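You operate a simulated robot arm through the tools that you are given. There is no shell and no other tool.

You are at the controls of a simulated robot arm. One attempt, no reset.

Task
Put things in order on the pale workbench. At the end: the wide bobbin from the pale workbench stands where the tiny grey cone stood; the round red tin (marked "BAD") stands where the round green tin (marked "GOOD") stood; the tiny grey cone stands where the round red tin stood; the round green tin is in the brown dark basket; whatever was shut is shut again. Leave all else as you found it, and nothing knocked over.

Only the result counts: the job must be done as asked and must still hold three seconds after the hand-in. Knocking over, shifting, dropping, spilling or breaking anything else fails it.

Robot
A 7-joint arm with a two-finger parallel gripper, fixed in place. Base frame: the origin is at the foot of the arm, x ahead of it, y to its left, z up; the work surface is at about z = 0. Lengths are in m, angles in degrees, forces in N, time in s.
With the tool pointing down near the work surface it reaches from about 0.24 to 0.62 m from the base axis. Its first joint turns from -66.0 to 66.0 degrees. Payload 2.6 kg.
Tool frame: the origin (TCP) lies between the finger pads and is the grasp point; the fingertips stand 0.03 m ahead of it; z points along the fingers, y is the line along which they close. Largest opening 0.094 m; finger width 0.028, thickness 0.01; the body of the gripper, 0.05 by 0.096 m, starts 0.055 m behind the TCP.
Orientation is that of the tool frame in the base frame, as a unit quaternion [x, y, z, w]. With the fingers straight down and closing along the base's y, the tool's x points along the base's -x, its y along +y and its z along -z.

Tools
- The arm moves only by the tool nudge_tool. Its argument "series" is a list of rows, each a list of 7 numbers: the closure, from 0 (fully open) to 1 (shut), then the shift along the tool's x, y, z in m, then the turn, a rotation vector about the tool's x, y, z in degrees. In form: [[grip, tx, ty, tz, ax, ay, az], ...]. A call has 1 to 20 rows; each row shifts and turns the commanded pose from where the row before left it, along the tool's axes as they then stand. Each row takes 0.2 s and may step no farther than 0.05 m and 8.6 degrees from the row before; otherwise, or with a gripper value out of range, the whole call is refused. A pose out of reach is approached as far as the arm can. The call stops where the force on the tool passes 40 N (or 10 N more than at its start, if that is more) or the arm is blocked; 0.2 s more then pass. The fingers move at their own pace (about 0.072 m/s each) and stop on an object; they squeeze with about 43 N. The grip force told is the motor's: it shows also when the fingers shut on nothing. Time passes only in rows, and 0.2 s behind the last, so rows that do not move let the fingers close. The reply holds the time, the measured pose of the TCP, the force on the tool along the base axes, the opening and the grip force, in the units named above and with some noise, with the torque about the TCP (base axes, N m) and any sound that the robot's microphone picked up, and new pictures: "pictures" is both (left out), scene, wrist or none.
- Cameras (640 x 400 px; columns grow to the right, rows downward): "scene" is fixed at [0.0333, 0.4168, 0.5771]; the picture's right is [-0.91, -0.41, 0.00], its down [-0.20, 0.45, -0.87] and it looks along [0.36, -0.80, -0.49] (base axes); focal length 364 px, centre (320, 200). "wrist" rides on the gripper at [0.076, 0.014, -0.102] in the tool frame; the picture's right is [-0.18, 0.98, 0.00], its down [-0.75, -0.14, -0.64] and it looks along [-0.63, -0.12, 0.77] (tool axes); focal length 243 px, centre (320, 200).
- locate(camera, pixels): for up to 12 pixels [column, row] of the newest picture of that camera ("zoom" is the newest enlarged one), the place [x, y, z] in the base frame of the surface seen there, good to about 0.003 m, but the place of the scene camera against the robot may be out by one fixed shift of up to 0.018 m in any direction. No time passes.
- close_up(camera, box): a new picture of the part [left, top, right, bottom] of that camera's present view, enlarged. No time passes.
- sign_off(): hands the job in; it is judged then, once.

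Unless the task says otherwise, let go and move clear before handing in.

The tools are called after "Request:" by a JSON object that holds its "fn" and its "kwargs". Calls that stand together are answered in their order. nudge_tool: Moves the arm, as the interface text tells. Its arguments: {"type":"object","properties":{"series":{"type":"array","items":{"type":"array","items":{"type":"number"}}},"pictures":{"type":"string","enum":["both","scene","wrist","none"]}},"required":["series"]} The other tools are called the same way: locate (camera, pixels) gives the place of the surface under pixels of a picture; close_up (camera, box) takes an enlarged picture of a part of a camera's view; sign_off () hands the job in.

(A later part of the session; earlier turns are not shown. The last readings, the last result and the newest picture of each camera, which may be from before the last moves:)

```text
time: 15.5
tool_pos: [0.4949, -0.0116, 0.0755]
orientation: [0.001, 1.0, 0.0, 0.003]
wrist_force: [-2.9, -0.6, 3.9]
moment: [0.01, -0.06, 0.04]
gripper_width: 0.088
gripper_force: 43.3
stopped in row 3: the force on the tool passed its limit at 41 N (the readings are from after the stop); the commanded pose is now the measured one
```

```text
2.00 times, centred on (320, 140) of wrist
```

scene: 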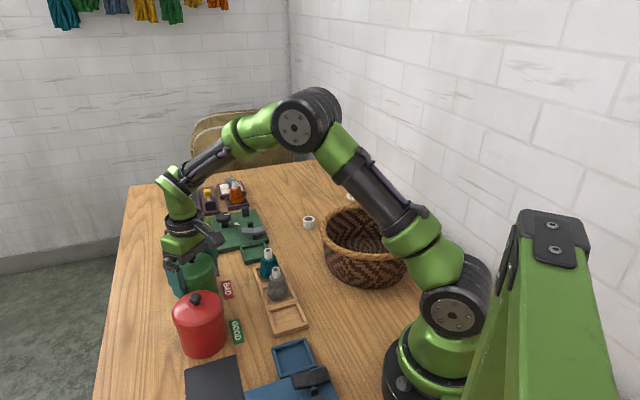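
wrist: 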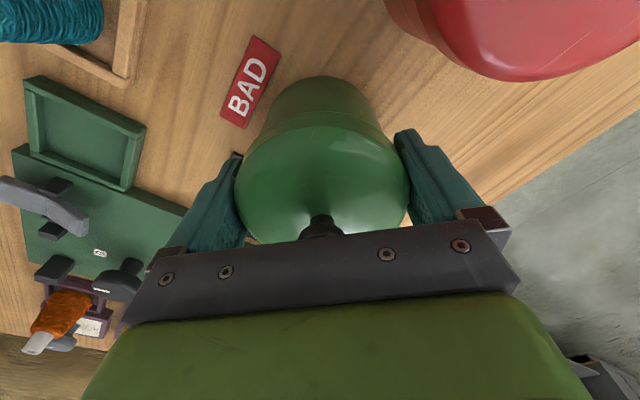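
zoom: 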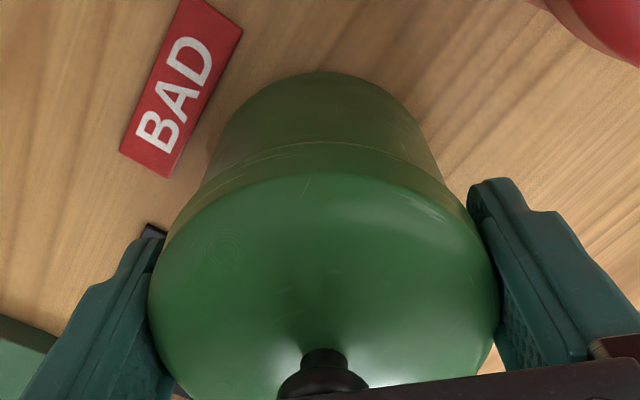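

The fingers stopped at 0.088 m on the lid with 43 N after a brief 41 N spike, with no snap heard. I'll let it settle, then lift just 3 mm and read the weight.

Request:
{"fn": "nudge_tool", "kwargs": {"series": [[1, 0, 0, 0, 0, 0, 0], [1, 0, 0, 0, 0, 0, 0]], "pictures": "none"}}

Request:
{"fn": "nudge_tool", "kwargs": {"series": [[1, 0, 0, -0.0015, 0, 0, 0], [1, 0, 0, -0.0015, 0, 0, 0], [1, 0, 0, 0, 0, 0, 0]]}}

Request:
{"fn": "close_up", "kwargs": {"camera": "wrist", "box": [200, 40, 440, 240]}}

Request:
{"fn": "close_up", "kwargs": {"camera": "scene", "box": [140, 200, 260, 320]}}

```text
time: 16.1
tool_pos: [0.4958, -0.0104, 0.0765]
orientation: [0.0, 1.0, 0.0, 0.004]
wrist_force: [-2.7, 0.3, 6.6]
moment: [0.02, -0.07, 0.01]
gripper_width: 0.0877
gripper_force: 43.3
```

```text
time: 16.9
tool_pos: [0.4951, -0.0129, 0.0781]
orientation: [0.0, 1.0, 0.001, 0.001]
wrist_force: [0.4, -0.1, -0.1]
moment: [0.0, 0.01, -0.02]
gripper_width: 0.0878
gripper_force: 43.3
heard: snap
```

scene: 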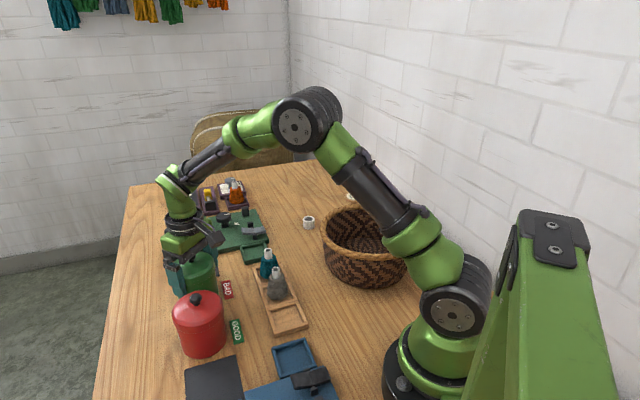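
wrist: 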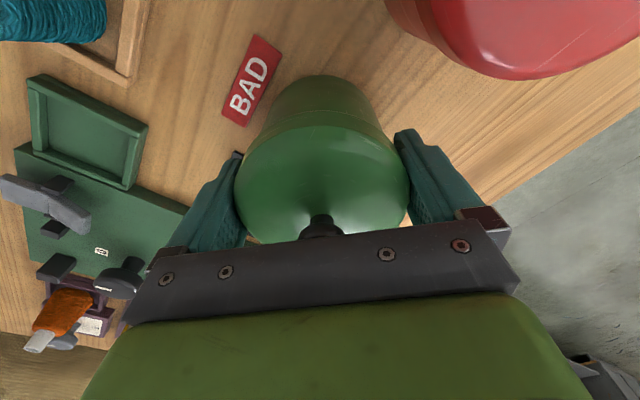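

```text
2.00 times, centred on (320, 140) of wrist
```

zoom: 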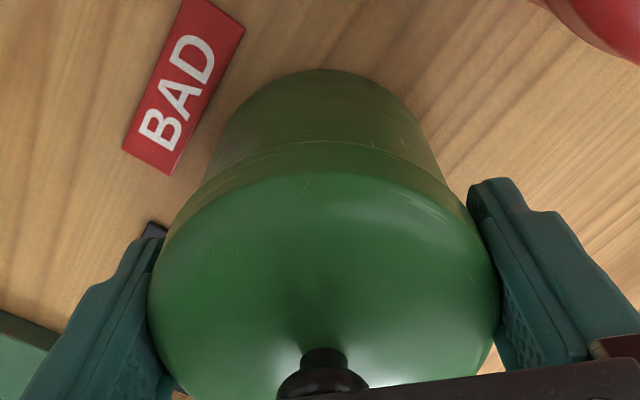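

```text
3.33 times, centred on (200, 260) of scene
```

zoom: 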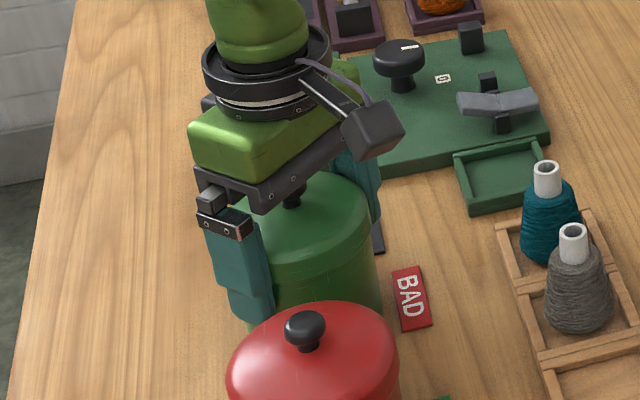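

A "snap" on the 3 mm lift with no weight on the tool means the rim grip only pulls the lid off, so the tin has to be carried by its body with the lid taken off first. I'll lower the lid back, let go and rise to choose a free spot to park the lid.

Request:
{"fn": "nudge_tool", "kwargs": {"series": [[1, 0, 0, 0.0015, 0, 0, 0], [1, 0, 0, 0.0015, 0, 0, 0], [0.5, 0, 0, 0, 0, 0, 0], [0, 0, 0, 0, 0, 0, 0], [0, 0, 0, 0, 0, 0, 0]], "pictures": "wrist"}}

Request:
{"fn": "nudge_tool", "kwargs": {"series": [[0, 0, 0, -0.02, 0, 0, 0], [0, 0, 0, -0.03, 0, 0, 0], [0, 0, 0, -0.04, 0, 0, 0], [0, 0, 0, -0.04, 0, 0, 0], [0, 0, 0, 0, 0, 0, 0], [0, 0, 0, 0, 0, 0, 0]]}}

Request:
{"fn": "close_up", "kwargs": {"camera": "scene", "box": [140, 180, 260, 360]}}

```text
time: 18.1
tool_pos: [0.4954, -0.0116, 0.0759]
orientation: [0.002, 1.0, -0.001, 0.003]
wrist_force: [0.4, -0.9, 0.3]
moment: [0.01, 0.01, -0.01]
gripper_width: 0.0941
gripper_force: 0.0
```

wrist: 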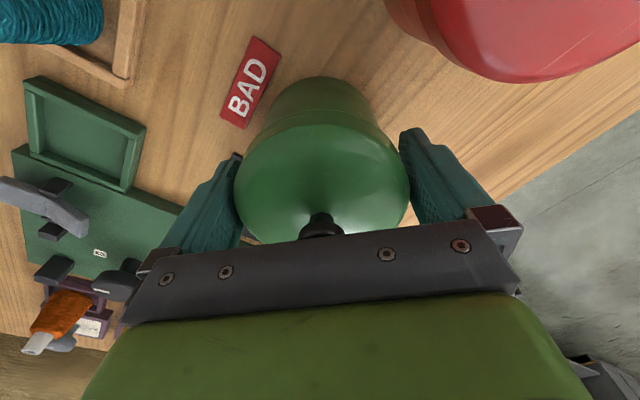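

```text
time: 19.5
tool_pos: [0.4974, -0.011, 0.2045]
orientation: [0.001, 1.0, 0.0, 0.003]
wrist_force: [-0.5, 0.7, 0.1]
moment: [-0.02, -0.02, 0.02]
gripper_width: 0.094
gripper_force: 0.0
```

scene: 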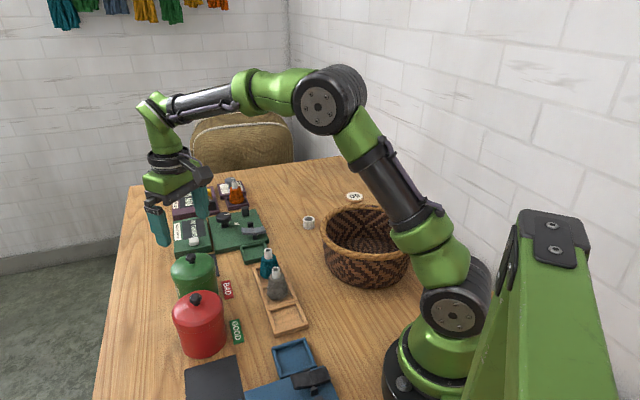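
wrist: 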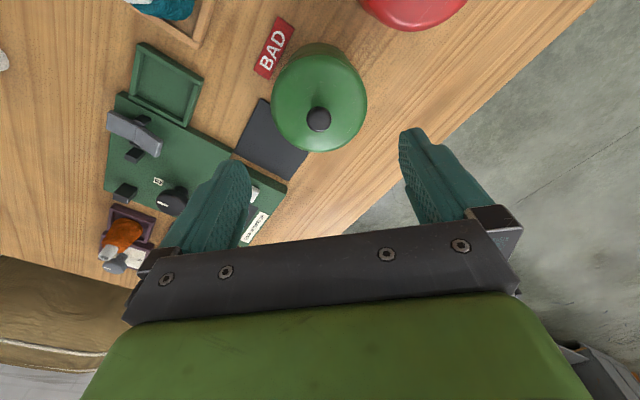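

```text
2.22 times, centred on (200, 270) of scene
```

zoom: 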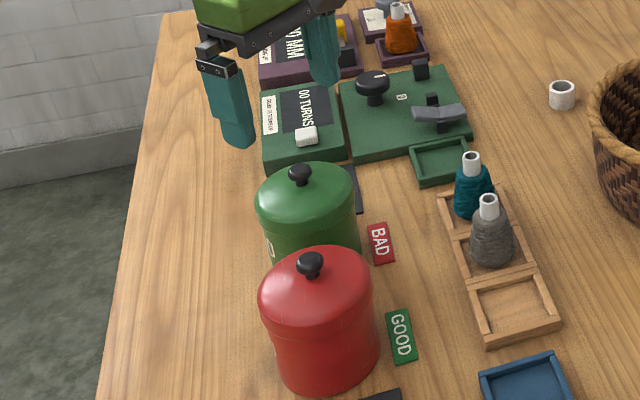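

The lid is resting on the tin again. I'll locate candidate free spots for parking the lid, and the basket's rim and floor.

Request:
{"fn": "locate", "kwargs": {"camera": "scene", "pixels": [[140, 290], [135, 330], [150, 260], [110, 350], [330, 310], [310, 270], [290, 235], [280, 200], [320, 190], [300, 205], [340, 330], [150, 360]]}}

Request:
{"fn": "locate", "kwargs": {"camera": "scene", "pixels": [[322, 232], [418, 240], [370, 265], [362, 207], [365, 240], [375, 250], [330, 240], [410, 232], [350, 280], [308, 222], [355, 200], [365, 230]]}}

Request:
{"fn": "close_up", "kwargs": {"camera": "scene", "box": [280, 170, 440, 300]}}

```text
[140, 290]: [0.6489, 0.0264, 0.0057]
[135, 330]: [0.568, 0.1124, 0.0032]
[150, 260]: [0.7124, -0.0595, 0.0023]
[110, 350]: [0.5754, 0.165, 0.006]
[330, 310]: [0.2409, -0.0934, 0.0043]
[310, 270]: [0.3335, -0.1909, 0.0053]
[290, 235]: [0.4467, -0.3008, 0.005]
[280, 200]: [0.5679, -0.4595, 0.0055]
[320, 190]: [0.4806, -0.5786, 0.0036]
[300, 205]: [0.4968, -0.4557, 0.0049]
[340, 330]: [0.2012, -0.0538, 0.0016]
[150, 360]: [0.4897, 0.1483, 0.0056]
```

```text
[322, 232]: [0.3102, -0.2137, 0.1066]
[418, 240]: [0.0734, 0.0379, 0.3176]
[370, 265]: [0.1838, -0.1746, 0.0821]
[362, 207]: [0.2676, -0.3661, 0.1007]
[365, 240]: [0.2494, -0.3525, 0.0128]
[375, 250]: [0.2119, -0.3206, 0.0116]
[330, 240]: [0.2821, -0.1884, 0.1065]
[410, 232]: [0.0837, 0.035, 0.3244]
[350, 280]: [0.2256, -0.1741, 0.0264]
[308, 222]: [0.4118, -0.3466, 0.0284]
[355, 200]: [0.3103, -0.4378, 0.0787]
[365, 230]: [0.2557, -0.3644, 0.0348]
```

```text
3.08 times, centred on (360, 235) of scene
```

zoom: 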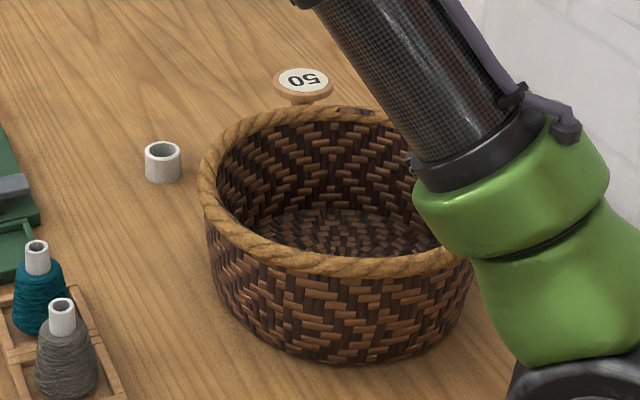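

Corrected for the scene shift, a free patch near (0.54,0.105) lies clear of both tins and about 6 cm inside the table edge; I'll park the lid there. First I'll straddle the green knob again (now at wrist (318,119)).

Request:
{"fn": "nudge_tool", "kwargs": {"series": [[0.5, 0, 0, 0.02, 0, 0, 0], [0.5, 0, 0, 0.02, 0, 0, 0], [0.5, 0, 0, 0.02, 0, 0, 0], [0.5, 0, 0, 0.011, 0, 0, 0], [0.5, 0, 0, 0, 0, 0, 0]], "pictures": "wrist"}}

Request:
{"fn": "close_up", "kwargs": {"camera": "wrist", "box": [220, 40, 420, 240]}}

```text
time: 20.7
tool_pos: [0.4964, -0.0107, 0.1346]
orientation: [0.001, 1.0, 0.0, 0.002]
wrist_force: [-0.7, -0.7, 0.1]
moment: [-0.01, 0.0, -0.04]
gripper_width: 0.0469
gripper_force: 0.0
```

wrist: 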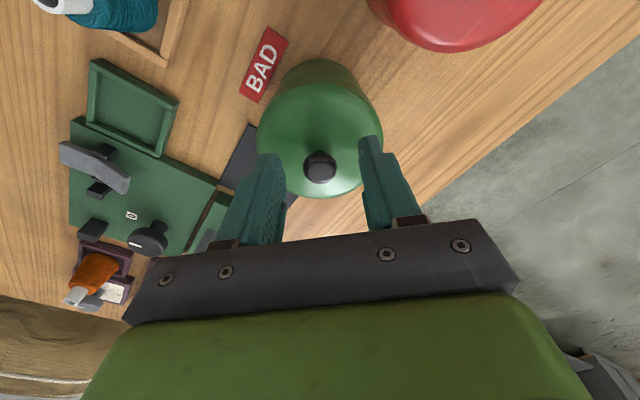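

```text
2.00 times, centred on (320, 140) of wrist
```

zoom: 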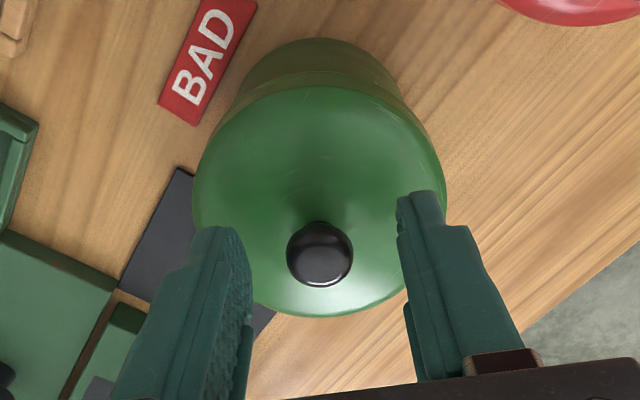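

The knob at (319,168) is centred between the tips. I'll lower 2 mm, grip the knob and lift the lid clear.

Request:
{"fn": "nudge_tool", "kwargs": {"series": [[0.5, 0, 0, 0.002, 0, 0, 0], [1, 0, 0, 0, 0, 0, 0], [1, 0, 0, 0, 0, 0, 0], [1, 0, 0, 0, 0, 0, 0], [1, 0, 0, -0.005, 0, 0, 0], [1, 0, 0, -0.01, 0, 0, 0], [1, 0, 0, -0.02, 0, 0, 0], [1, 0, 0, -0.03, 0, 0, 0], [1, 0, 0, -0.02, 0, 0, 0], [1, 0, 0, 0, 0, 0, 0]]}}

Request:
{"fn": "close_up", "kwargs": {"camera": "scene", "box": [140, 180, 260, 360]}}

```text
time: 22.9
tool_pos: [0.4941, -0.0116, 0.2191]
orientation: [0.001, 1.0, 0.0, 0.003]
wrist_force: [0.1, -0.7, 0.3]
moment: [0.01, 0.0, -0.04]
gripper_width: 0.0198
gripper_force: 43.0
```

scene: 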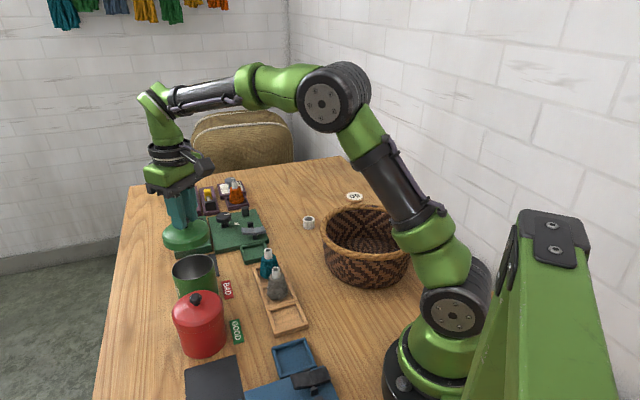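
wrist: 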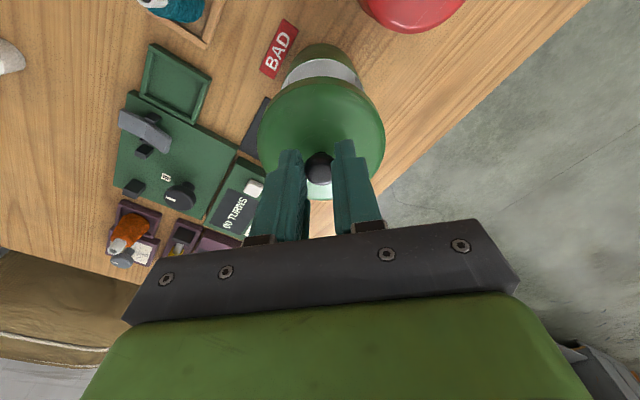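

```text
2.22 times, centred on (200, 270) of scene
```

zoom: 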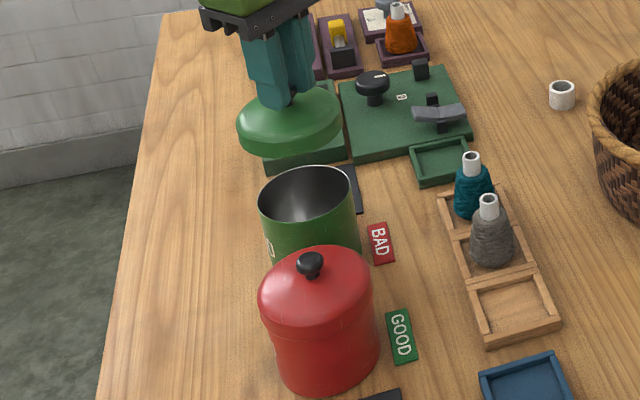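

The lid is off and the green can is open and empty. I'll carry the lid to (0.54,0.105) at height and look down before lowering.

Request:
{"fn": "nudge_tool", "kwargs": {"series": [[1, -0.01125, 0.029, 0, 0, 0, 0], [1, -0.01125, 0.029, 0, 0, 0, 0], [1, -0.01125, 0.029, 0, 0, 0, 0], [1, -0.01125, 0.029, 0, 0, 0, 0], [1, 0, 0, 0, 0, 0, 0]]}}

Request:
{"fn": "close_up", "kwargs": {"camera": "scene", "box": [90, 180, 260, 380]}}

```text
time: 24.1
tool_pos: [0.5401, 0.1024, 0.2168]
orientation: [0.0, 1.0, 0.001, 0.003]
wrist_force: [-0.5, -0.9, -1.1]
moment: [0.02, -0.02, 0.0]
gripper_width: 0.0194
gripper_force: 42.7
```

scene: 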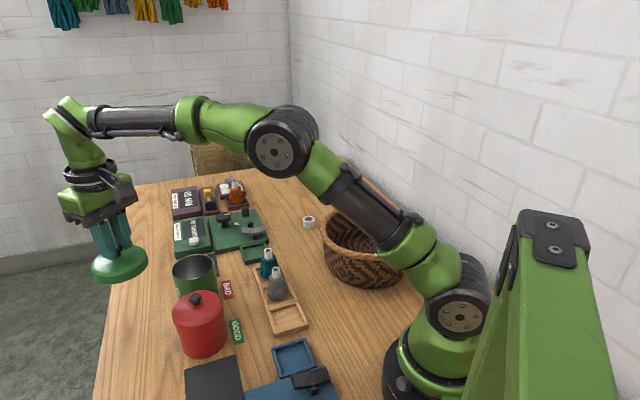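
wrist: 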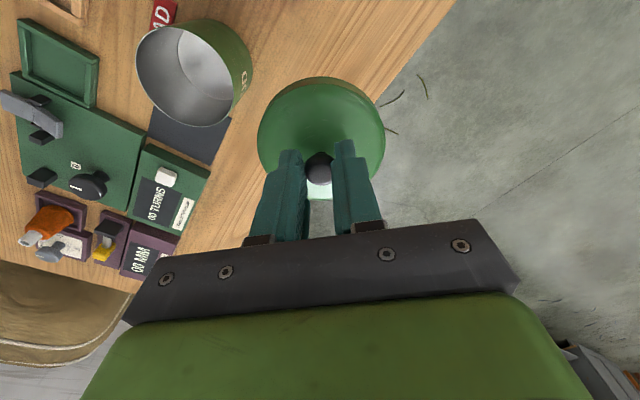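

```text
2.00 times, centred on (175, 280) of scene
```

zoom: 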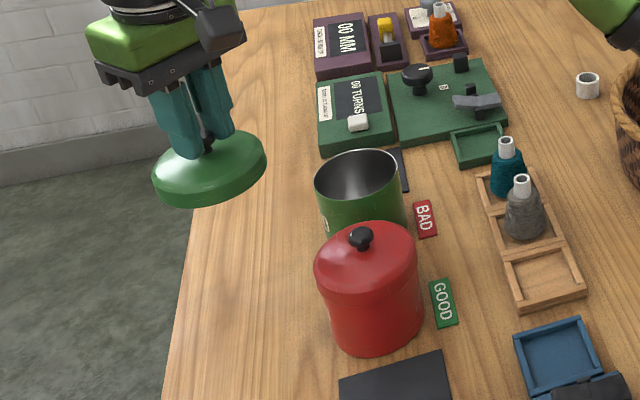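

By projection the spot is scene (144,332), about 17 px inside the table edge there. I'll verify by locating table-edge points in the wrist picture.

Request:
{"fn": "locate", "kwargs": {"camera": "wrist", "pixels": [[440, 10], [410, 40], [390, 65], [255, 130], [240, 170], [230, 200], [260, 70], [220, 85], [140, 45], [250, 50]]}}

Request:
{"fn": "locate", "kwargs": {"camera": "scene", "pixels": [[108, 340], [112, 320], [144, 332], [104, 360], [122, 332]]}}

```text
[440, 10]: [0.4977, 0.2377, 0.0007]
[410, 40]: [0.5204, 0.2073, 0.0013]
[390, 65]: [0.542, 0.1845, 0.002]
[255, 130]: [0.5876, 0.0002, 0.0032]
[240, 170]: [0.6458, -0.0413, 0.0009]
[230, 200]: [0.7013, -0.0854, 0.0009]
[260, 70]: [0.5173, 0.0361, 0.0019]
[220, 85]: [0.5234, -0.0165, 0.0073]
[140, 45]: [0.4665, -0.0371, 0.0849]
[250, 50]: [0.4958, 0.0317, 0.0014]
```

```text
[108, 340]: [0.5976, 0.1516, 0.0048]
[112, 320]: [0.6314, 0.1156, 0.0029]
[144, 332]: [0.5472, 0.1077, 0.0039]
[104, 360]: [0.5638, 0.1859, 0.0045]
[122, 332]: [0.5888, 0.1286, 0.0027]
```

The table edge is ≈0.06 m from the lid centre, so the 0.044 m radius fits. I'll lower most of the way, then feel for the table in small steps.

Request:
{"fn": "nudge_tool", "kwargs": {"series": [[1, 0, 0, 0.03, 0, 0, 0], [1, 0, 0, 0.04, 0, 0, 0], [1, 0, 0, 0.04, 0, 0, 0], [1, 0, 0, 0.03, 0, 0, 0], [1, 0, 0, 0.01, 0, 0, 0], [1, 0, 0, 0, 0, 0, 0]], "pictures": "scene"}}

Request:
{"fn": "close_up", "kwargs": {"camera": "scene", "box": [90, 240, 250, 380]}}

```text
time: 25.5
tool_pos: [0.5394, 0.1069, 0.0679]
orientation: [0.0, 1.0, 0.0, 0.003]
wrist_force: [-0.6, 0.3, -0.5]
moment: [0.01, 0.0, 0.01]
gripper_width: 0.0197
gripper_force: 42.6
```

scene: 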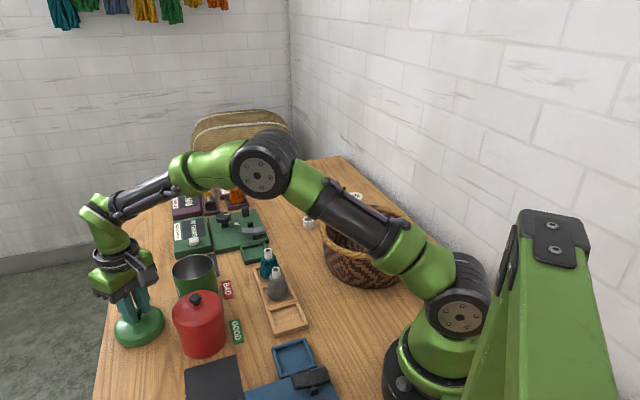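

```text
2.86 times, centred on (170, 310) of scene
```

zoom: 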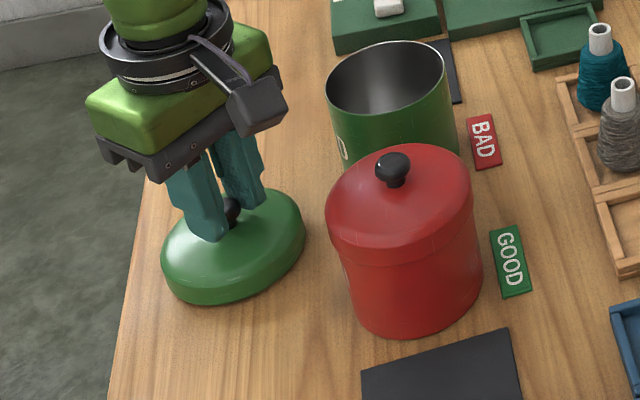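

The lid hovers about a centimetre above bare table, inside the edge. I'll feel downward in small steps until contact.

Request:
{"fn": "nudge_tool", "kwargs": {"series": [[1, 0, 0, 0.003, 0, 0, 0], [1, 0, 0, 0.003, 0, 0, 0], [1, 0, 0, 0, 0, 0, 0]], "pictures": "none"}}

Request:
{"fn": "nudge_tool", "kwargs": {"series": [[1, 0, 0, 0.002, 0, 0, 0], [1, 0, 0, 0, 0, 0, 0]], "pictures": "none"}}

Request:
{"fn": "nudge_tool", "kwargs": {"series": [[1, 0, 0, 0.002, 0, 0, 0], [1, 0, 0, 0, 0, 0, 0]], "pictures": "none"}}

```text
time: 26.3
tool_pos: [0.5405, 0.1046, 0.0629]
orientation: [0.001, 1.0, 0.0, 0.002]
wrist_force: [0.2, 0.3, -0.1]
moment: [0.01, -0.03, 0.01]
gripper_width: 0.0192
gripper_force: 42.7
```

```text
time: 26.9
tool_pos: [0.5402, 0.1056, 0.0589]
orientation: [0.001, 1.0, 0.0, 0.003]
wrist_force: [-0.2, 0.3, -1.2]
moment: [-0.01, -0.01, -0.02]
gripper_width: 0.0197
gripper_force: 43.1
```

```text
time: 27.5
tool_pos: [0.5401, 0.1056, 0.0577]
orientation: [0.0, 1.0, 0.0, 0.002]
wrist_force: [0.4, -0.5, -0.3]
moment: [-0.02, 0.01, 0.0]
gripper_width: 0.0196
gripper_force: 43.3
```

Height is 0.058 with no contact yet. I'll keep stepping down 1.5 mm at a time.

Request:
{"fn": "nudge_tool", "kwargs": {"series": [[1, 0, 0, 0.0015, 0, 0, 0], [1, 0, 0, 0, 0, 0, 0]], "pictures": "none"}}

Request:
{"fn": "nudge_tool", "kwargs": {"series": [[1, 0, 0, 0.0015, 0, 0, 0], [1, 0, 0, 0, 0, 0, 0]], "pictures": "scene"}}

Request:
{"fn": "close_up", "kwargs": {"camera": "scene", "box": [90, 270, 200, 370]}}

```text
time: 28.1
tool_pos: [0.5416, 0.1048, 0.056]
orientation: [0.001, 1.0, -0.001, 0.002]
wrist_force: [0.4, 0.1, -0.6]
moment: [0.0, 0.0, 0.0]
gripper_width: 0.0198
gripper_force: 43.2
```

```text
time: 28.7
tool_pos: [0.5405, 0.1049, 0.0554]
orientation: [0.0, 1.0, 0.0, 0.002]
wrist_force: [0.1, 0.0, -1.1]
moment: [-0.01, -0.01, -0.02]
gripper_width: 0.0195
gripper_force: 43.0
```

scene: 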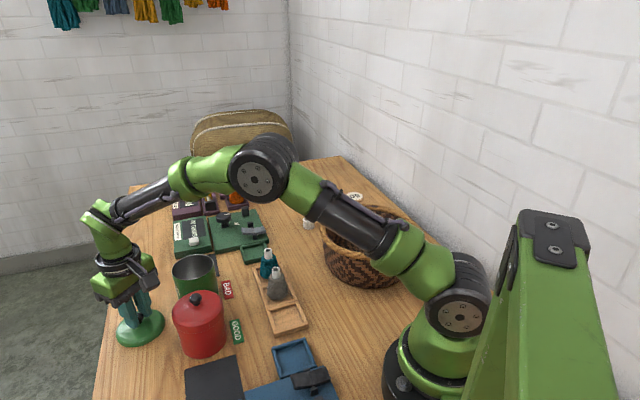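

```text
4.00 times, centred on (145, 320) of scene
```

zoom: 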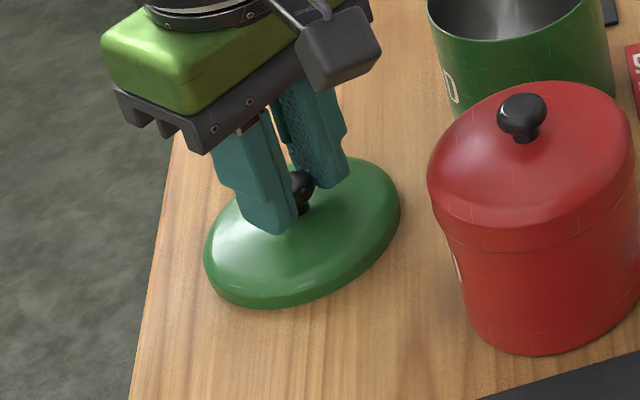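

The lid is almost on the table. I'll continue 1–1.5 mm at a time.

Request:
{"fn": "nudge_tool", "kwargs": {"series": [[1, 0, 0, 0.0015, 0, 0, 0], [1, 0, 0, 0, 0, 0, 0]], "pictures": "none"}}

Request:
{"fn": "nudge_tool", "kwargs": {"series": [[1, 0, 0, 0.0015, 0, 0, 0], [1, 0, 0, 0, 0, 0, 0]], "pictures": "none"}}

Request:
{"fn": "nudge_tool", "kwargs": {"series": [[1, 0, 0, 0.001, 0, 0, 0], [1, 0, 0, 0, 0, 0, 0]], "pictures": "scene"}}

Request:
{"fn": "close_up", "kwargs": {"camera": "scene", "box": [90, 270, 200, 370]}}

```text
time: 29.3
tool_pos: [0.5401, 0.1055, 0.0535]
orientation: [0.001, 1.0, 0.0, 0.002]
wrist_force: [0.7, -0.7, -1.3]
moment: [-0.01, 0.01, 0.01]
gripper_width: 0.0194
gripper_force: 43.3
```

```text
time: 29.9
tool_pos: [0.5415, 0.1042, 0.052]
orientation: [0.0, 1.0, 0.0, 0.003]
wrist_force: [0.7, 0.4, 0.1]
moment: [0.02, 0.0, 0.0]
gripper_width: 0.0195
gripper_force: 43.2
```

```text
time: 30.5
tool_pos: [0.5411, 0.1045, 0.0519]
orientation: [0.001, 1.0, 0.0, 0.002]
wrist_force: [-0.1, 0.2, -0.6]
moment: [-0.02, 0.02, 0.0]
gripper_width: 0.0196
gripper_force: 43.4
```

scene: 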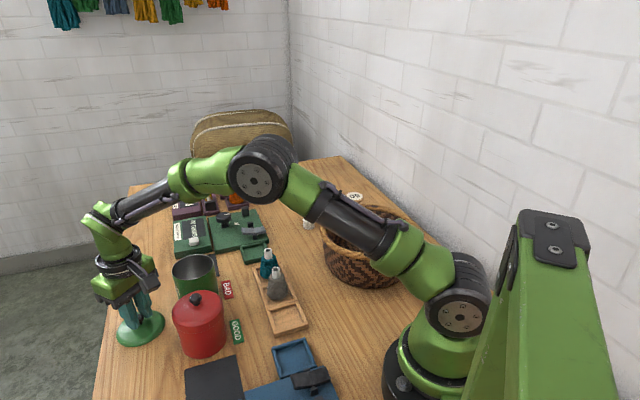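

```text
4.00 times, centred on (145, 320) of scene
```

zoom: 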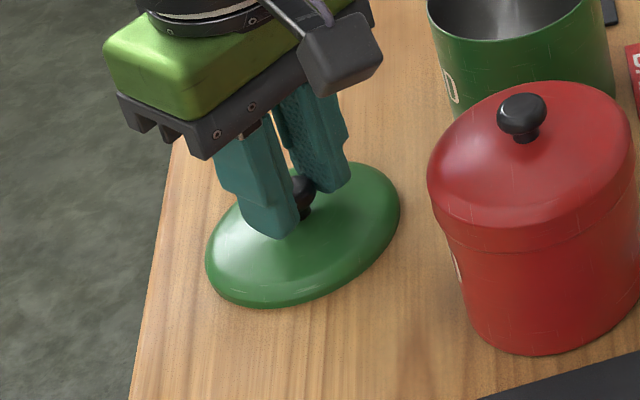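

Still no contact at z≈0.0515. I'll continue in 1 mm steps.

Request:
{"fn": "nudge_tool", "kwargs": {"series": [[1, 0, 0, 0.001, 0, 0, 0], [1, 0, 0, 0, 0, 0, 0]], "pictures": "none"}}

Request:
{"fn": "nudge_tool", "kwargs": {"series": [[1, 0, 0, 0.001, 0, 0, 0], [1, 0, 0, 0, 0, 0, 0]], "pictures": "none"}}

Request:
{"fn": "nudge_tool", "kwargs": {"series": [[1, 0, 0, 0.001, 0, 0, 0], [1, 0, 0, 0, 0, 0, 0]], "pictures": "none"}}

Request:
{"fn": "nudge_tool", "kwargs": {"series": [[1, 0, 0, 0.001, 0, 0, 0], [1, 0, 0, 0, 0, 0, 0]], "pictures": "scene"}}

Request:
{"fn": "close_up", "kwargs": {"camera": "scene", "box": [90, 270, 200, 370]}}

```text
time: 31.1
tool_pos: [0.5413, 0.1047, 0.0494]
orientation: [0.001, 1.0, 0.0, 0.002]
wrist_force: [0.1, -0.3, -0.6]
moment: [0.02, 0.04, 0.02]
gripper_width: 0.0194
gripper_force: 42.6
```

```text
time: 31.7
tool_pos: [0.5416, 0.1042, 0.0483]
orientation: [0.0, 1.0, 0.0, 0.002]
wrist_force: [-0.8, -0.7, -0.8]
moment: [0.02, -0.02, -0.01]
gripper_width: 0.0197
gripper_force: 43.4
```

```text
time: 32.3
tool_pos: [0.5421, 0.1032, 0.0474]
orientation: [0.001, 1.0, 0.001, 0.004]
wrist_force: [-4.2, -0.3, 8.1]
moment: [-0.02, 0.16, -0.01]
gripper_width: 0.0197
gripper_force: 42.9
```

```text
time: 32.9
tool_pos: [0.5427, 0.1048, 0.0477]
orientation: [0.001, 1.0, 0.0, 0.005]
wrist_force: [-7.2, -3.1, 18.4]
moment: [-0.1, 0.26, -0.03]
gripper_width: 0.0197
gripper_force: 43.0
```

scene: 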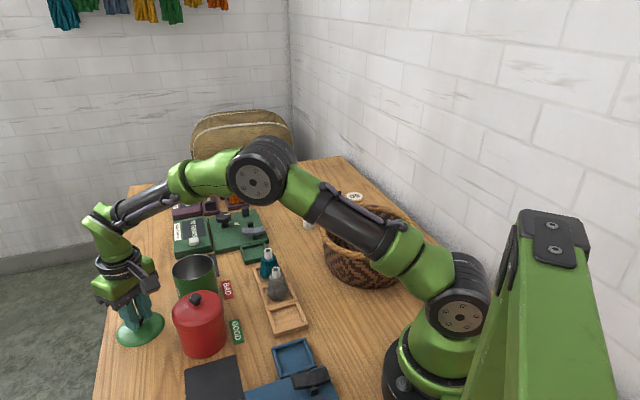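

```text
4.00 times, centred on (145, 320) of scene
```

zoom: 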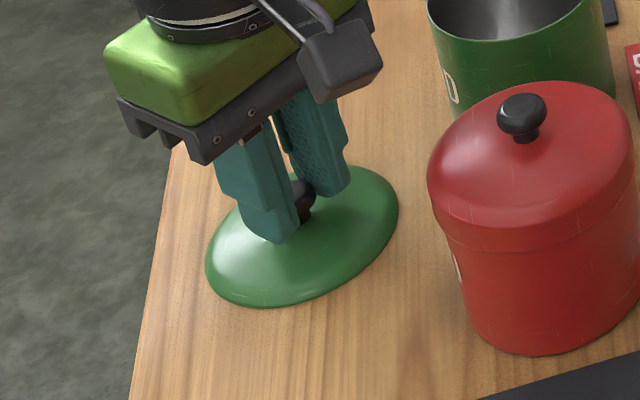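

Contact at z≈0.048: the lid stands on the table. I'll ease off, open and rise.

Request:
{"fn": "nudge_tool", "kwargs": {"series": [[1, 0, 0, -0.0015, 0, 0, 0], [0.5, 0, 0, 0, 0, 0, 0], [0.5, 0, 0, 0, 0, 0, 0], [0.5, 0, 0, 0, 0, 0, 0]], "pictures": "none"}}

Request:
{"fn": "nudge_tool", "kwargs": {"series": [[0.5, 0, 0, -0.02, 0, 0, 0], [0.5, 0, 0, -0.04, 0, 0, 0], [0.2, 0, 0, -0.04, 0, 0, 0], [0, 0, 0, -0.05, 0, 0, 0], [0, 0, 0, 0, 0, 0, 0], [0, 0, 0, 0, 0, 0, 0]]}}

Request:
{"fn": "close_up", "kwargs": {"camera": "wrist", "box": [120, 0, 420, 180]}}

```text
time: 33.9
tool_pos: [0.5414, 0.1044, 0.0477]
orientation: [0.0, 1.0, 0.0, 0.003]
wrist_force: [-0.3, -0.8, -0.4]
moment: [-0.02, -0.03, 0.0]
gripper_width: 0.0472
gripper_force: 0.0
```

```text
time: 35.3
tool_pos: [0.5421, 0.1033, 0.1984]
orientation: [0.001, 1.0, 0.0, 0.003]
wrist_force: [-0.4, -0.6, 0.2]
moment: [-0.03, 0.01, -0.02]
gripper_width: 0.0942
gripper_force: 0.1
```

scene: 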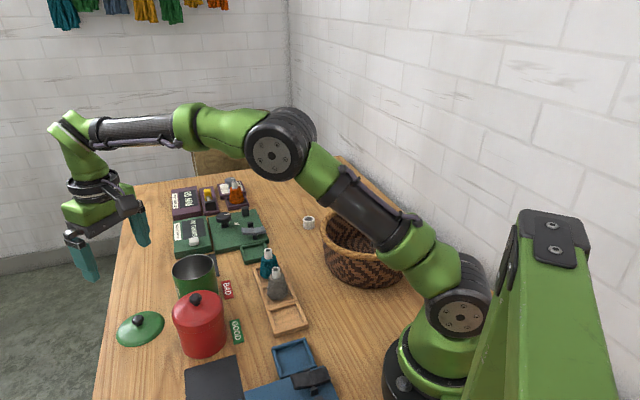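
wrist: 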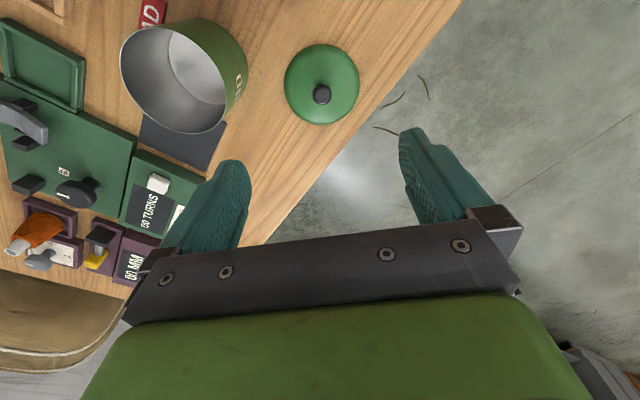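

```text
2.13 times, centred on (270, 90) of wrist
```

zoom: 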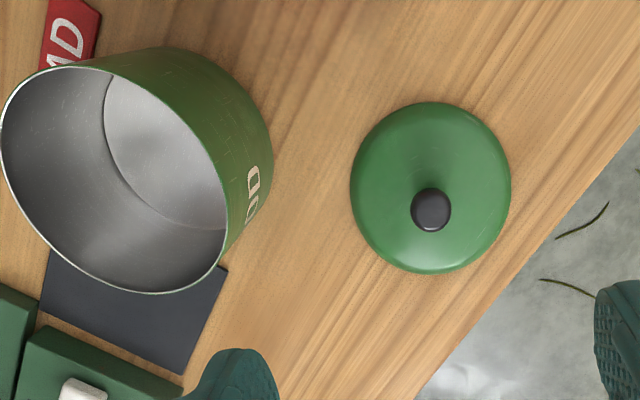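

The lid lies flat at about (0.541,0.104), and the can's wall reads "GOOD". I'll move back over the open green can.

Request:
{"fn": "nudge_tool", "kwargs": {"series": [[0, 0.0116, -0.0289, 0, 0, 0, 0], [0, 0.0116, -0.0289, 0, 0, 0, 0], [0, 0.0116, -0.0289, 0, 0, 0, 0], [0, 0.0116, -0.0289, 0, 0, 0, 0], [0, 0, 0, 0, 0, 0, 0], [0, 0, 0, 0, 0, 0, 0]], "pictures": "wrist"}}

Request:
{"fn": "close_up", "kwargs": {"camera": "wrist", "box": [220, 20, 420, 180]}}

```text
time: 36.7
tool_pos: [0.4938, -0.0108, 0.1989]
orientation: [0.002, 1.0, -0.001, 0.003]
wrist_force: [-0.3, -0.5, 0.8]
moment: [-0.01, -0.05, 0.01]
gripper_width: 0.0938
gripper_force: 0.1
```

wrist: 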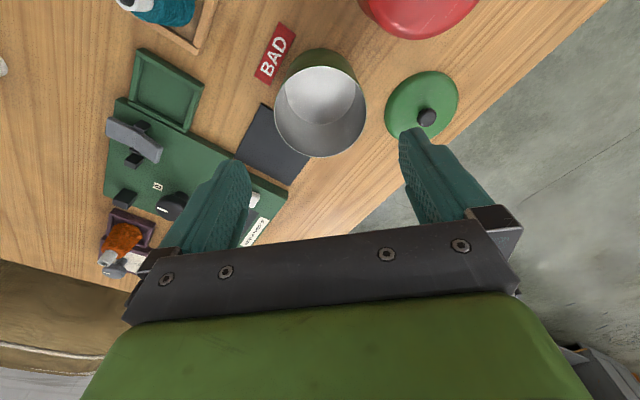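

```text
2.50 times, centred on (320, 100) of wrist
```

zoom: 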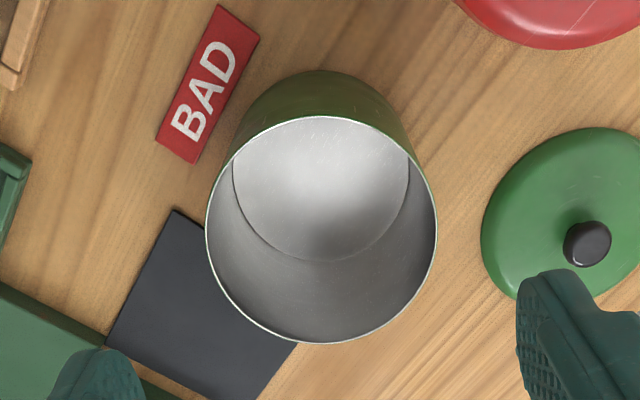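

The rim spans wrist columns 274–367, centred at 320.6, so the can (Ø≈0.083) is on the tool axis. I'll lower around it to z≈0.062 and grip the body.

Request:
{"fn": "nudge_tool", "kwargs": {"series": [[0, 0, 0, 0.03, 0, 0, 0], [0, 0, 0, 0.03, 0, 0, 0], [0, 0, 0, 0.012, 0, 0, 0], [0, 0, 0, 0, 0, 0, 0]], "pictures": "wrist"}}

Request:
{"fn": "close_up", "kwargs": {"camera": "wrist", "box": [200, 40, 440, 240]}}

```text
time: 37.7
tool_pos: [0.4935, -0.0114, 0.1241]
orientation: [0.001, 1.0, 0.0, 0.003]
wrist_force: [-0.4, 0.7, -0.9]
moment: [-0.02, 0.02, -0.02]
gripper_width: 0.0939
gripper_force: 0.0
```

wrist: 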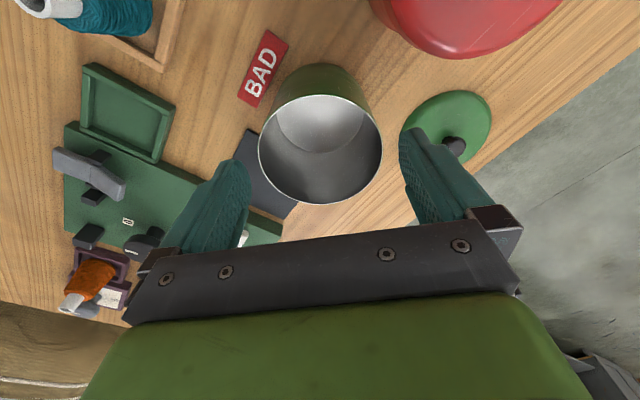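

```text
2.00 times, centred on (320, 140) of wrist
```

zoom: 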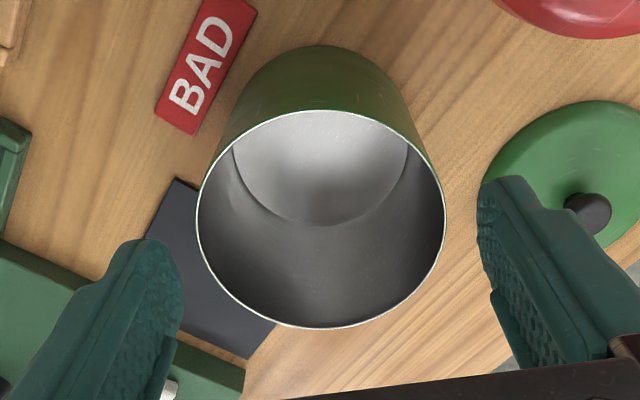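

The can's rim is centred between the open fingers and the parked lid stays clear. I'll lower the remaining 62 mm and close.

Request:
{"fn": "nudge_tool", "kwargs": {"series": [[0, 0, 0, 0.015, 0, 0, 0], [0, 0, 0, 0.015, 0, 0, 0], [0, 0, 0, 0.016, 0, 0, 0], [0, 0, 0, 0.016, 0, 0, 0], [0, 0, 0, 0, 0, 0, 0]], "pictures": "none"}}

Request:
{"fn": "nudge_tool", "kwargs": {"series": [[0.2, 0, 0, 0, 0, 0, 0], [0.6, 0, 0, 0, 0, 0, 0], [1, 0, 0, 0, 0, 0, 0], [1, 0, 0, 0, 0, 0, 0]]}}

```text
time: 38.9
tool_pos: [0.4944, -0.0114, 0.0629]
orientation: [0.002, 1.0, 0.0, 0.002]
wrist_force: [0.0, 0.4, 0.3]
moment: [-0.01, 0.04, -0.02]
gripper_width: 0.0938
gripper_force: 0.1
```

```text
time: 39.9
tool_pos: [0.4952, -0.0122, 0.0623]
orientation: [0.002, 1.0, 0.001, 0.002]
wrist_force: [0.2, 0.0, 0.8]
moment: [0.0, -0.01, 0.01]
gripper_width: 0.0861
gripper_force: 43.1
```

scene: 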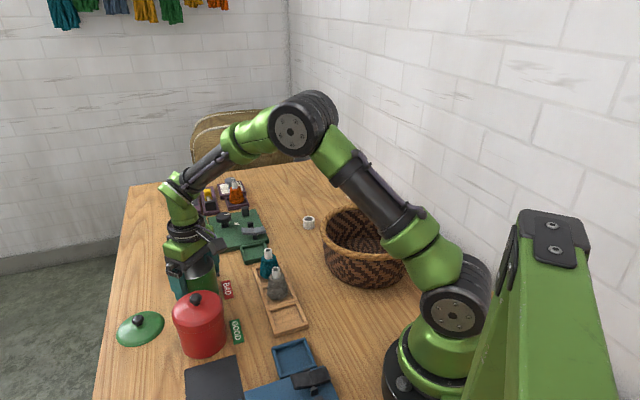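
wrist: 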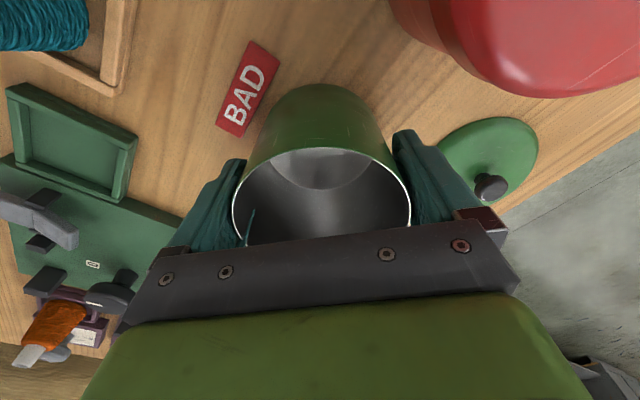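

Gripped at 0.086 m with 43 N. I'll lift slowly and check that the can comes along.

Request:
{"fn": "nudge_tool", "kwargs": {"series": [[1, 0, 0, -0.003, 0, 0, 0], [1, 0, 0, -0.007, 0, 0, 0], [1, 0, 0, -0.01, 0, 0, 0], [1, 0, 0, 0, 0, 0, 0]]}}

```text
time: 40.9
tool_pos: [0.4917, -0.0105, 0.084]
orientation: [0.001, 1.0, 0.001, 0.002]
wrist_force: [0.1, 0.6, -1.8]
moment: [-0.03, 0.03, -0.04]
gripper_width: 0.086
gripper_force: 42.9
```

scene: 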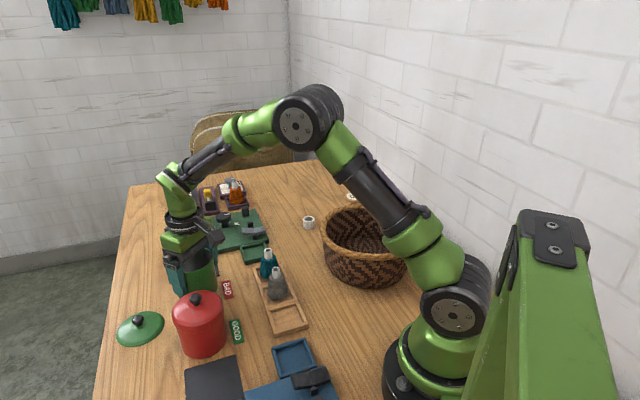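
wrist: 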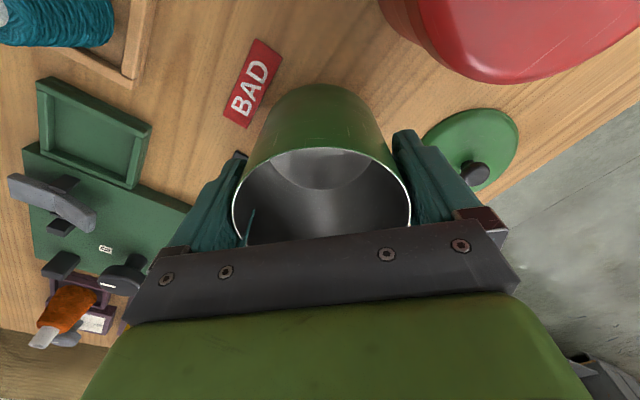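

The can is held and weighs about 2 N. I'll raise it well above everything and carry it toward the basket, stopping short to measure the basket.

Request:
{"fn": "nudge_tool", "kwargs": {"series": [[1, 0, 0, -0.03, 0, 0, 0], [1, 0, 0, -0.04, 0, 0, 0], [1, 0, 0, -0.04, 0, 0, 0], [1, 0, 0, -0.04, 0, 0, 0], [1, 0, 0, -0.03, 0, 0, 0], [1, 0.02, -0.02, 0, 0, 0, 0], [1, 0.028, -0.03, 0, 0, 0, 0], [1, 0.028, -0.03, 0, 0, 0, 0], [1, 0.028, -0.03, 0, 0, 0, 0], [1, 0.028, -0.03, 0, 0, 0, 0], [1, 0.028, -0.03, 0, 0, 0, 0], [1, 0.02, -0.02, 0, 0, 0, 0], [1, 0.02, -0.02, 0, 0, 0, 0], [1, 0, 0, 0, 0, 0, 0], [1, 0, 0, 0, 0, 0, 0]]}}

```text
time: 44.1
tool_pos: [0.2927, -0.2212, 0.2626]
orientation: [0.001, 1.0, 0.0, 0.002]
wrist_force: [0.2, -0.6, -0.7]
moment: [0.0, -0.03, -0.02]
gripper_width: 0.0861
gripper_force: 43.1
```

scene: 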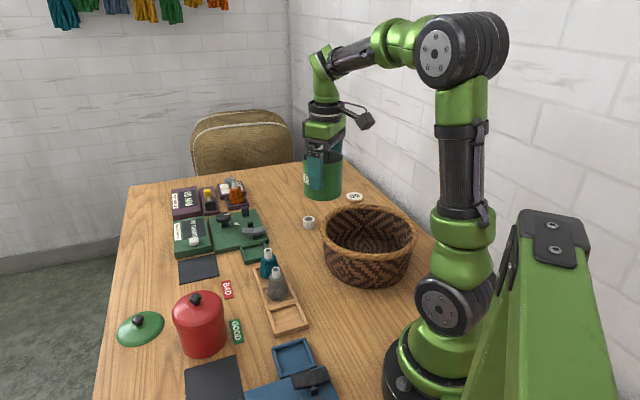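
wrist: 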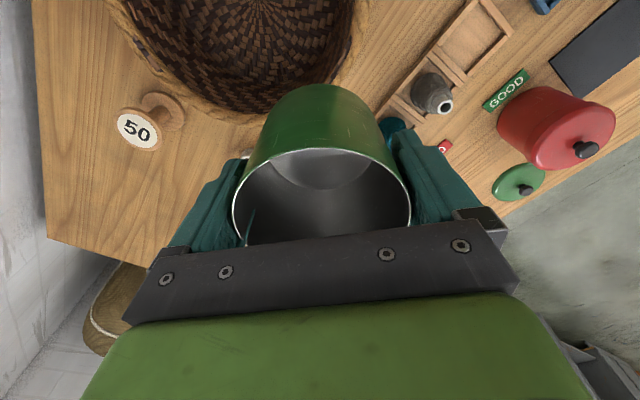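

The basket is well in view at the top of the wrist picture, its floor spiral centred near (255,5). I'll measure the rim and floor.

Request:
{"fn": "locate", "kwargs": {"camera": "wrist", "pixels": [[113, 5], [130, 40], [170, 85], [230, 113], [362, 10], [352, 55], [255, 8], [220, 40], [300, 20], [190, 20], [250, 75], [300, 70]]}}

Request:
{"fn": "locate", "kwargs": {"camera": "scene", "pixels": [[324, 228], [330, 216], [345, 208], [362, 207], [385, 209], [405, 216], [415, 230], [410, 247], [390, 256], [370, 257], [345, 252], [330, 243]]}}

Request:
{"fn": "close_up", "kwargs": {"camera": "scene", "box": [300, 180, 440, 300]}}

```text
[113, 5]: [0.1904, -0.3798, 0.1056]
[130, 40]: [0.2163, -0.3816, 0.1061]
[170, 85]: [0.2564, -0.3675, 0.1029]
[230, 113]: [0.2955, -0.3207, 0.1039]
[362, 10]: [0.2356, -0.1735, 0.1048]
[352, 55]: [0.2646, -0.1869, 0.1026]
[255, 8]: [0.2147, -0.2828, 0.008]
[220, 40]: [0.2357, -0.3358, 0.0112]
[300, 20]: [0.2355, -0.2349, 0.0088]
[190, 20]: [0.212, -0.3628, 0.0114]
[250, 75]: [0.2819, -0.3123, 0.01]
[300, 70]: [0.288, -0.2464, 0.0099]
```

```text
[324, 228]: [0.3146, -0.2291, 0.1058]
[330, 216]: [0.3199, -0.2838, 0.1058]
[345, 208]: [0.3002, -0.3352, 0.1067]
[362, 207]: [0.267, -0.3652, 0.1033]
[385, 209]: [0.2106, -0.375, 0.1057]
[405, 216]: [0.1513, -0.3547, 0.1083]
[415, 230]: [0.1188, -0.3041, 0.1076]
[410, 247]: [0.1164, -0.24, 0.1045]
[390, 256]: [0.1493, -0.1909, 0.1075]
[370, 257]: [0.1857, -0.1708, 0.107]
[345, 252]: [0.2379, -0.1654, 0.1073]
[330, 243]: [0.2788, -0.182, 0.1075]
```

```text
3.33 times, centred on (370, 240) of scene
```

zoom: 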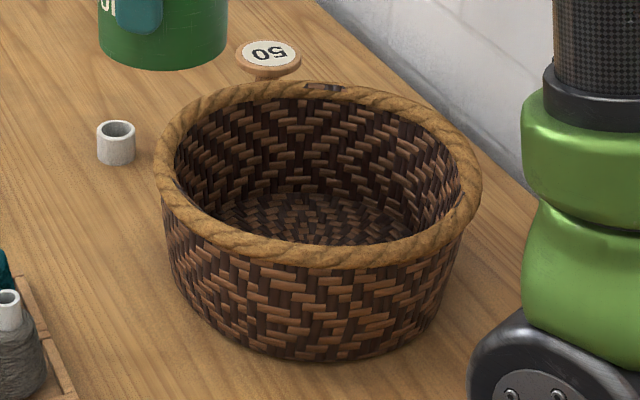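

Rim points fit a circle centred ≈(0.207,-0.278) of radius 0.105 (rim z≈0.106), with the floor at z≈0.009 and radius over 0.08. I'll move over the centre and lower the can most of the way.

Request:
{"fn": "nudge_tool", "kwargs": {"series": [[1, 0.0286, -0.0189, 0, 0, 0, 0], [1, 0.0286, -0.0189, 0, 0, 0, 0], [1, 0.0286, -0.0189, 0, 0, 0, 0], [1, 0, 0, 0, 0, 0, 0], [1, 0, 0, 0, 0, 0, 0]]}}

Request:
{"fn": "close_up", "kwargs": {"camera": "scene", "box": [300, 130, 440, 300]}}

```text
time: 45.3
tool_pos: [0.2037, -0.2772, 0.262]
orientation: [0.001, 1.0, 0.0, 0.002]
wrist_force: [0.3, -0.4, -2.1]
moment: [0.01, 0.03, -0.01]
gripper_width: 0.0859
gripper_force: 43.0
```

scene: 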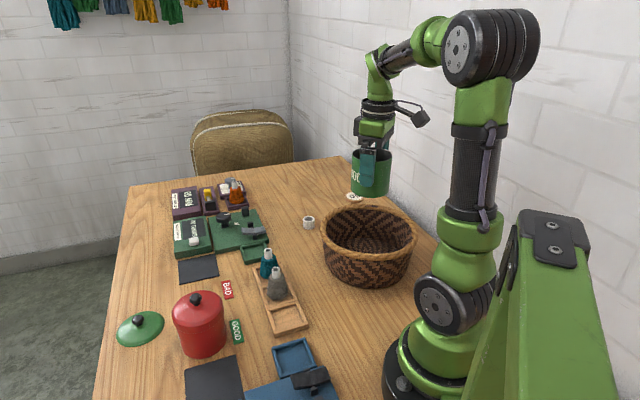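
wrist: 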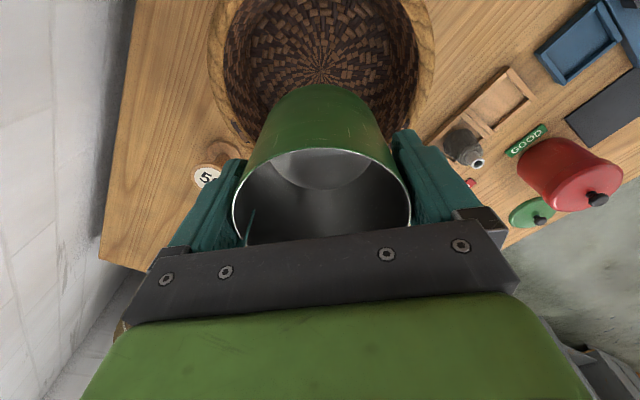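

```text
2.35 times, centred on (370, 215) of scene
```

zoom: 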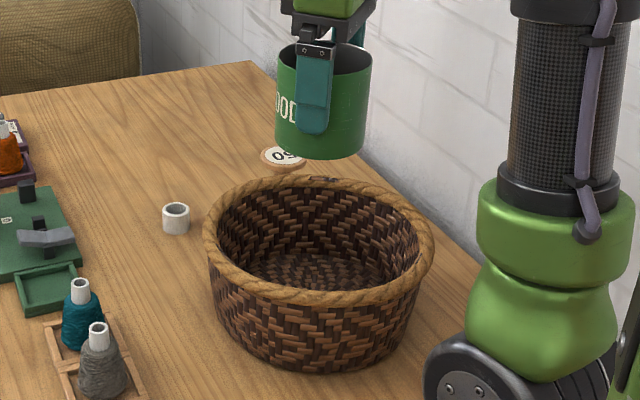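

At floor height the tool axis projects to wrist (320,74), and the basket's spiral centre is at (322,75), so the can is centred. I'll lower it into the basket.

Request:
{"fn": "nudge_tool", "kwargs": {"series": [[1, 0, 0, 0.035, 0, 0, 0], [1, 0, 0, 0.035, 0, 0, 0], [1, 0, 0, 0.035, 0, 0, 0], [1, 0, 0, 0.035, 0, 0, 0], [1, 0, 0, 0.02, 0, 0, 0], [1, 0, 0, 0.015, 0, 0, 0], [1, 0, 0, 0, 0, 0, 0]]}}

Request:
{"fn": "close_up", "kwargs": {"camera": "scene", "box": [300, 170, 440, 300]}}

```text
time: 46.9
tool_pos: [0.209, -0.2767, 0.086]
orientation: [0.001, 1.0, 0.0, 0.003]
wrist_force: [-0.3, -0.3, -1.4]
moment: [0.0, 0.02, -0.03]
gripper_width: 0.0861
gripper_force: 43.0
```

scene: 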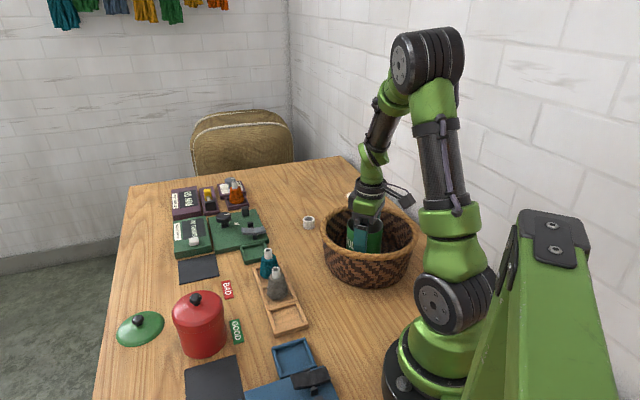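
wrist: 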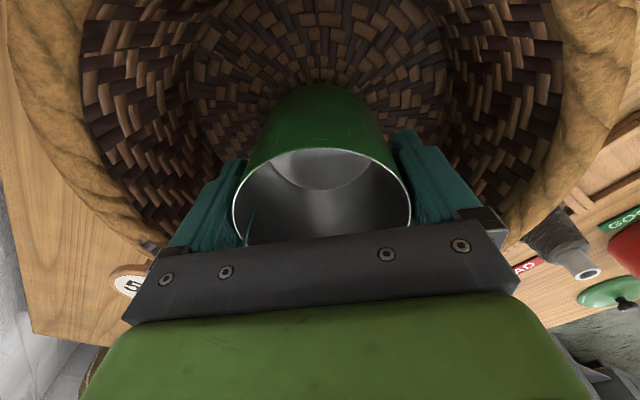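

```text
3.08 times, centred on (370, 235) of scene
```

zoom: 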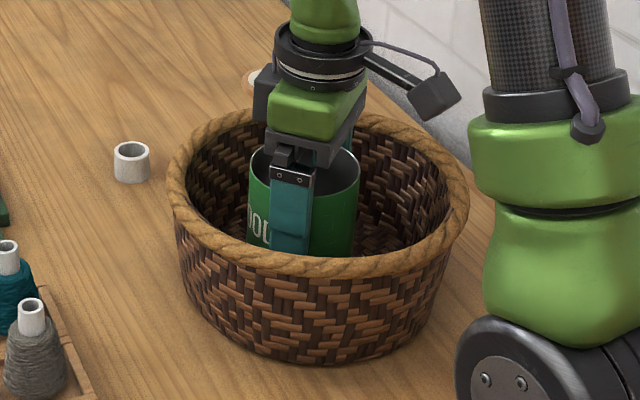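

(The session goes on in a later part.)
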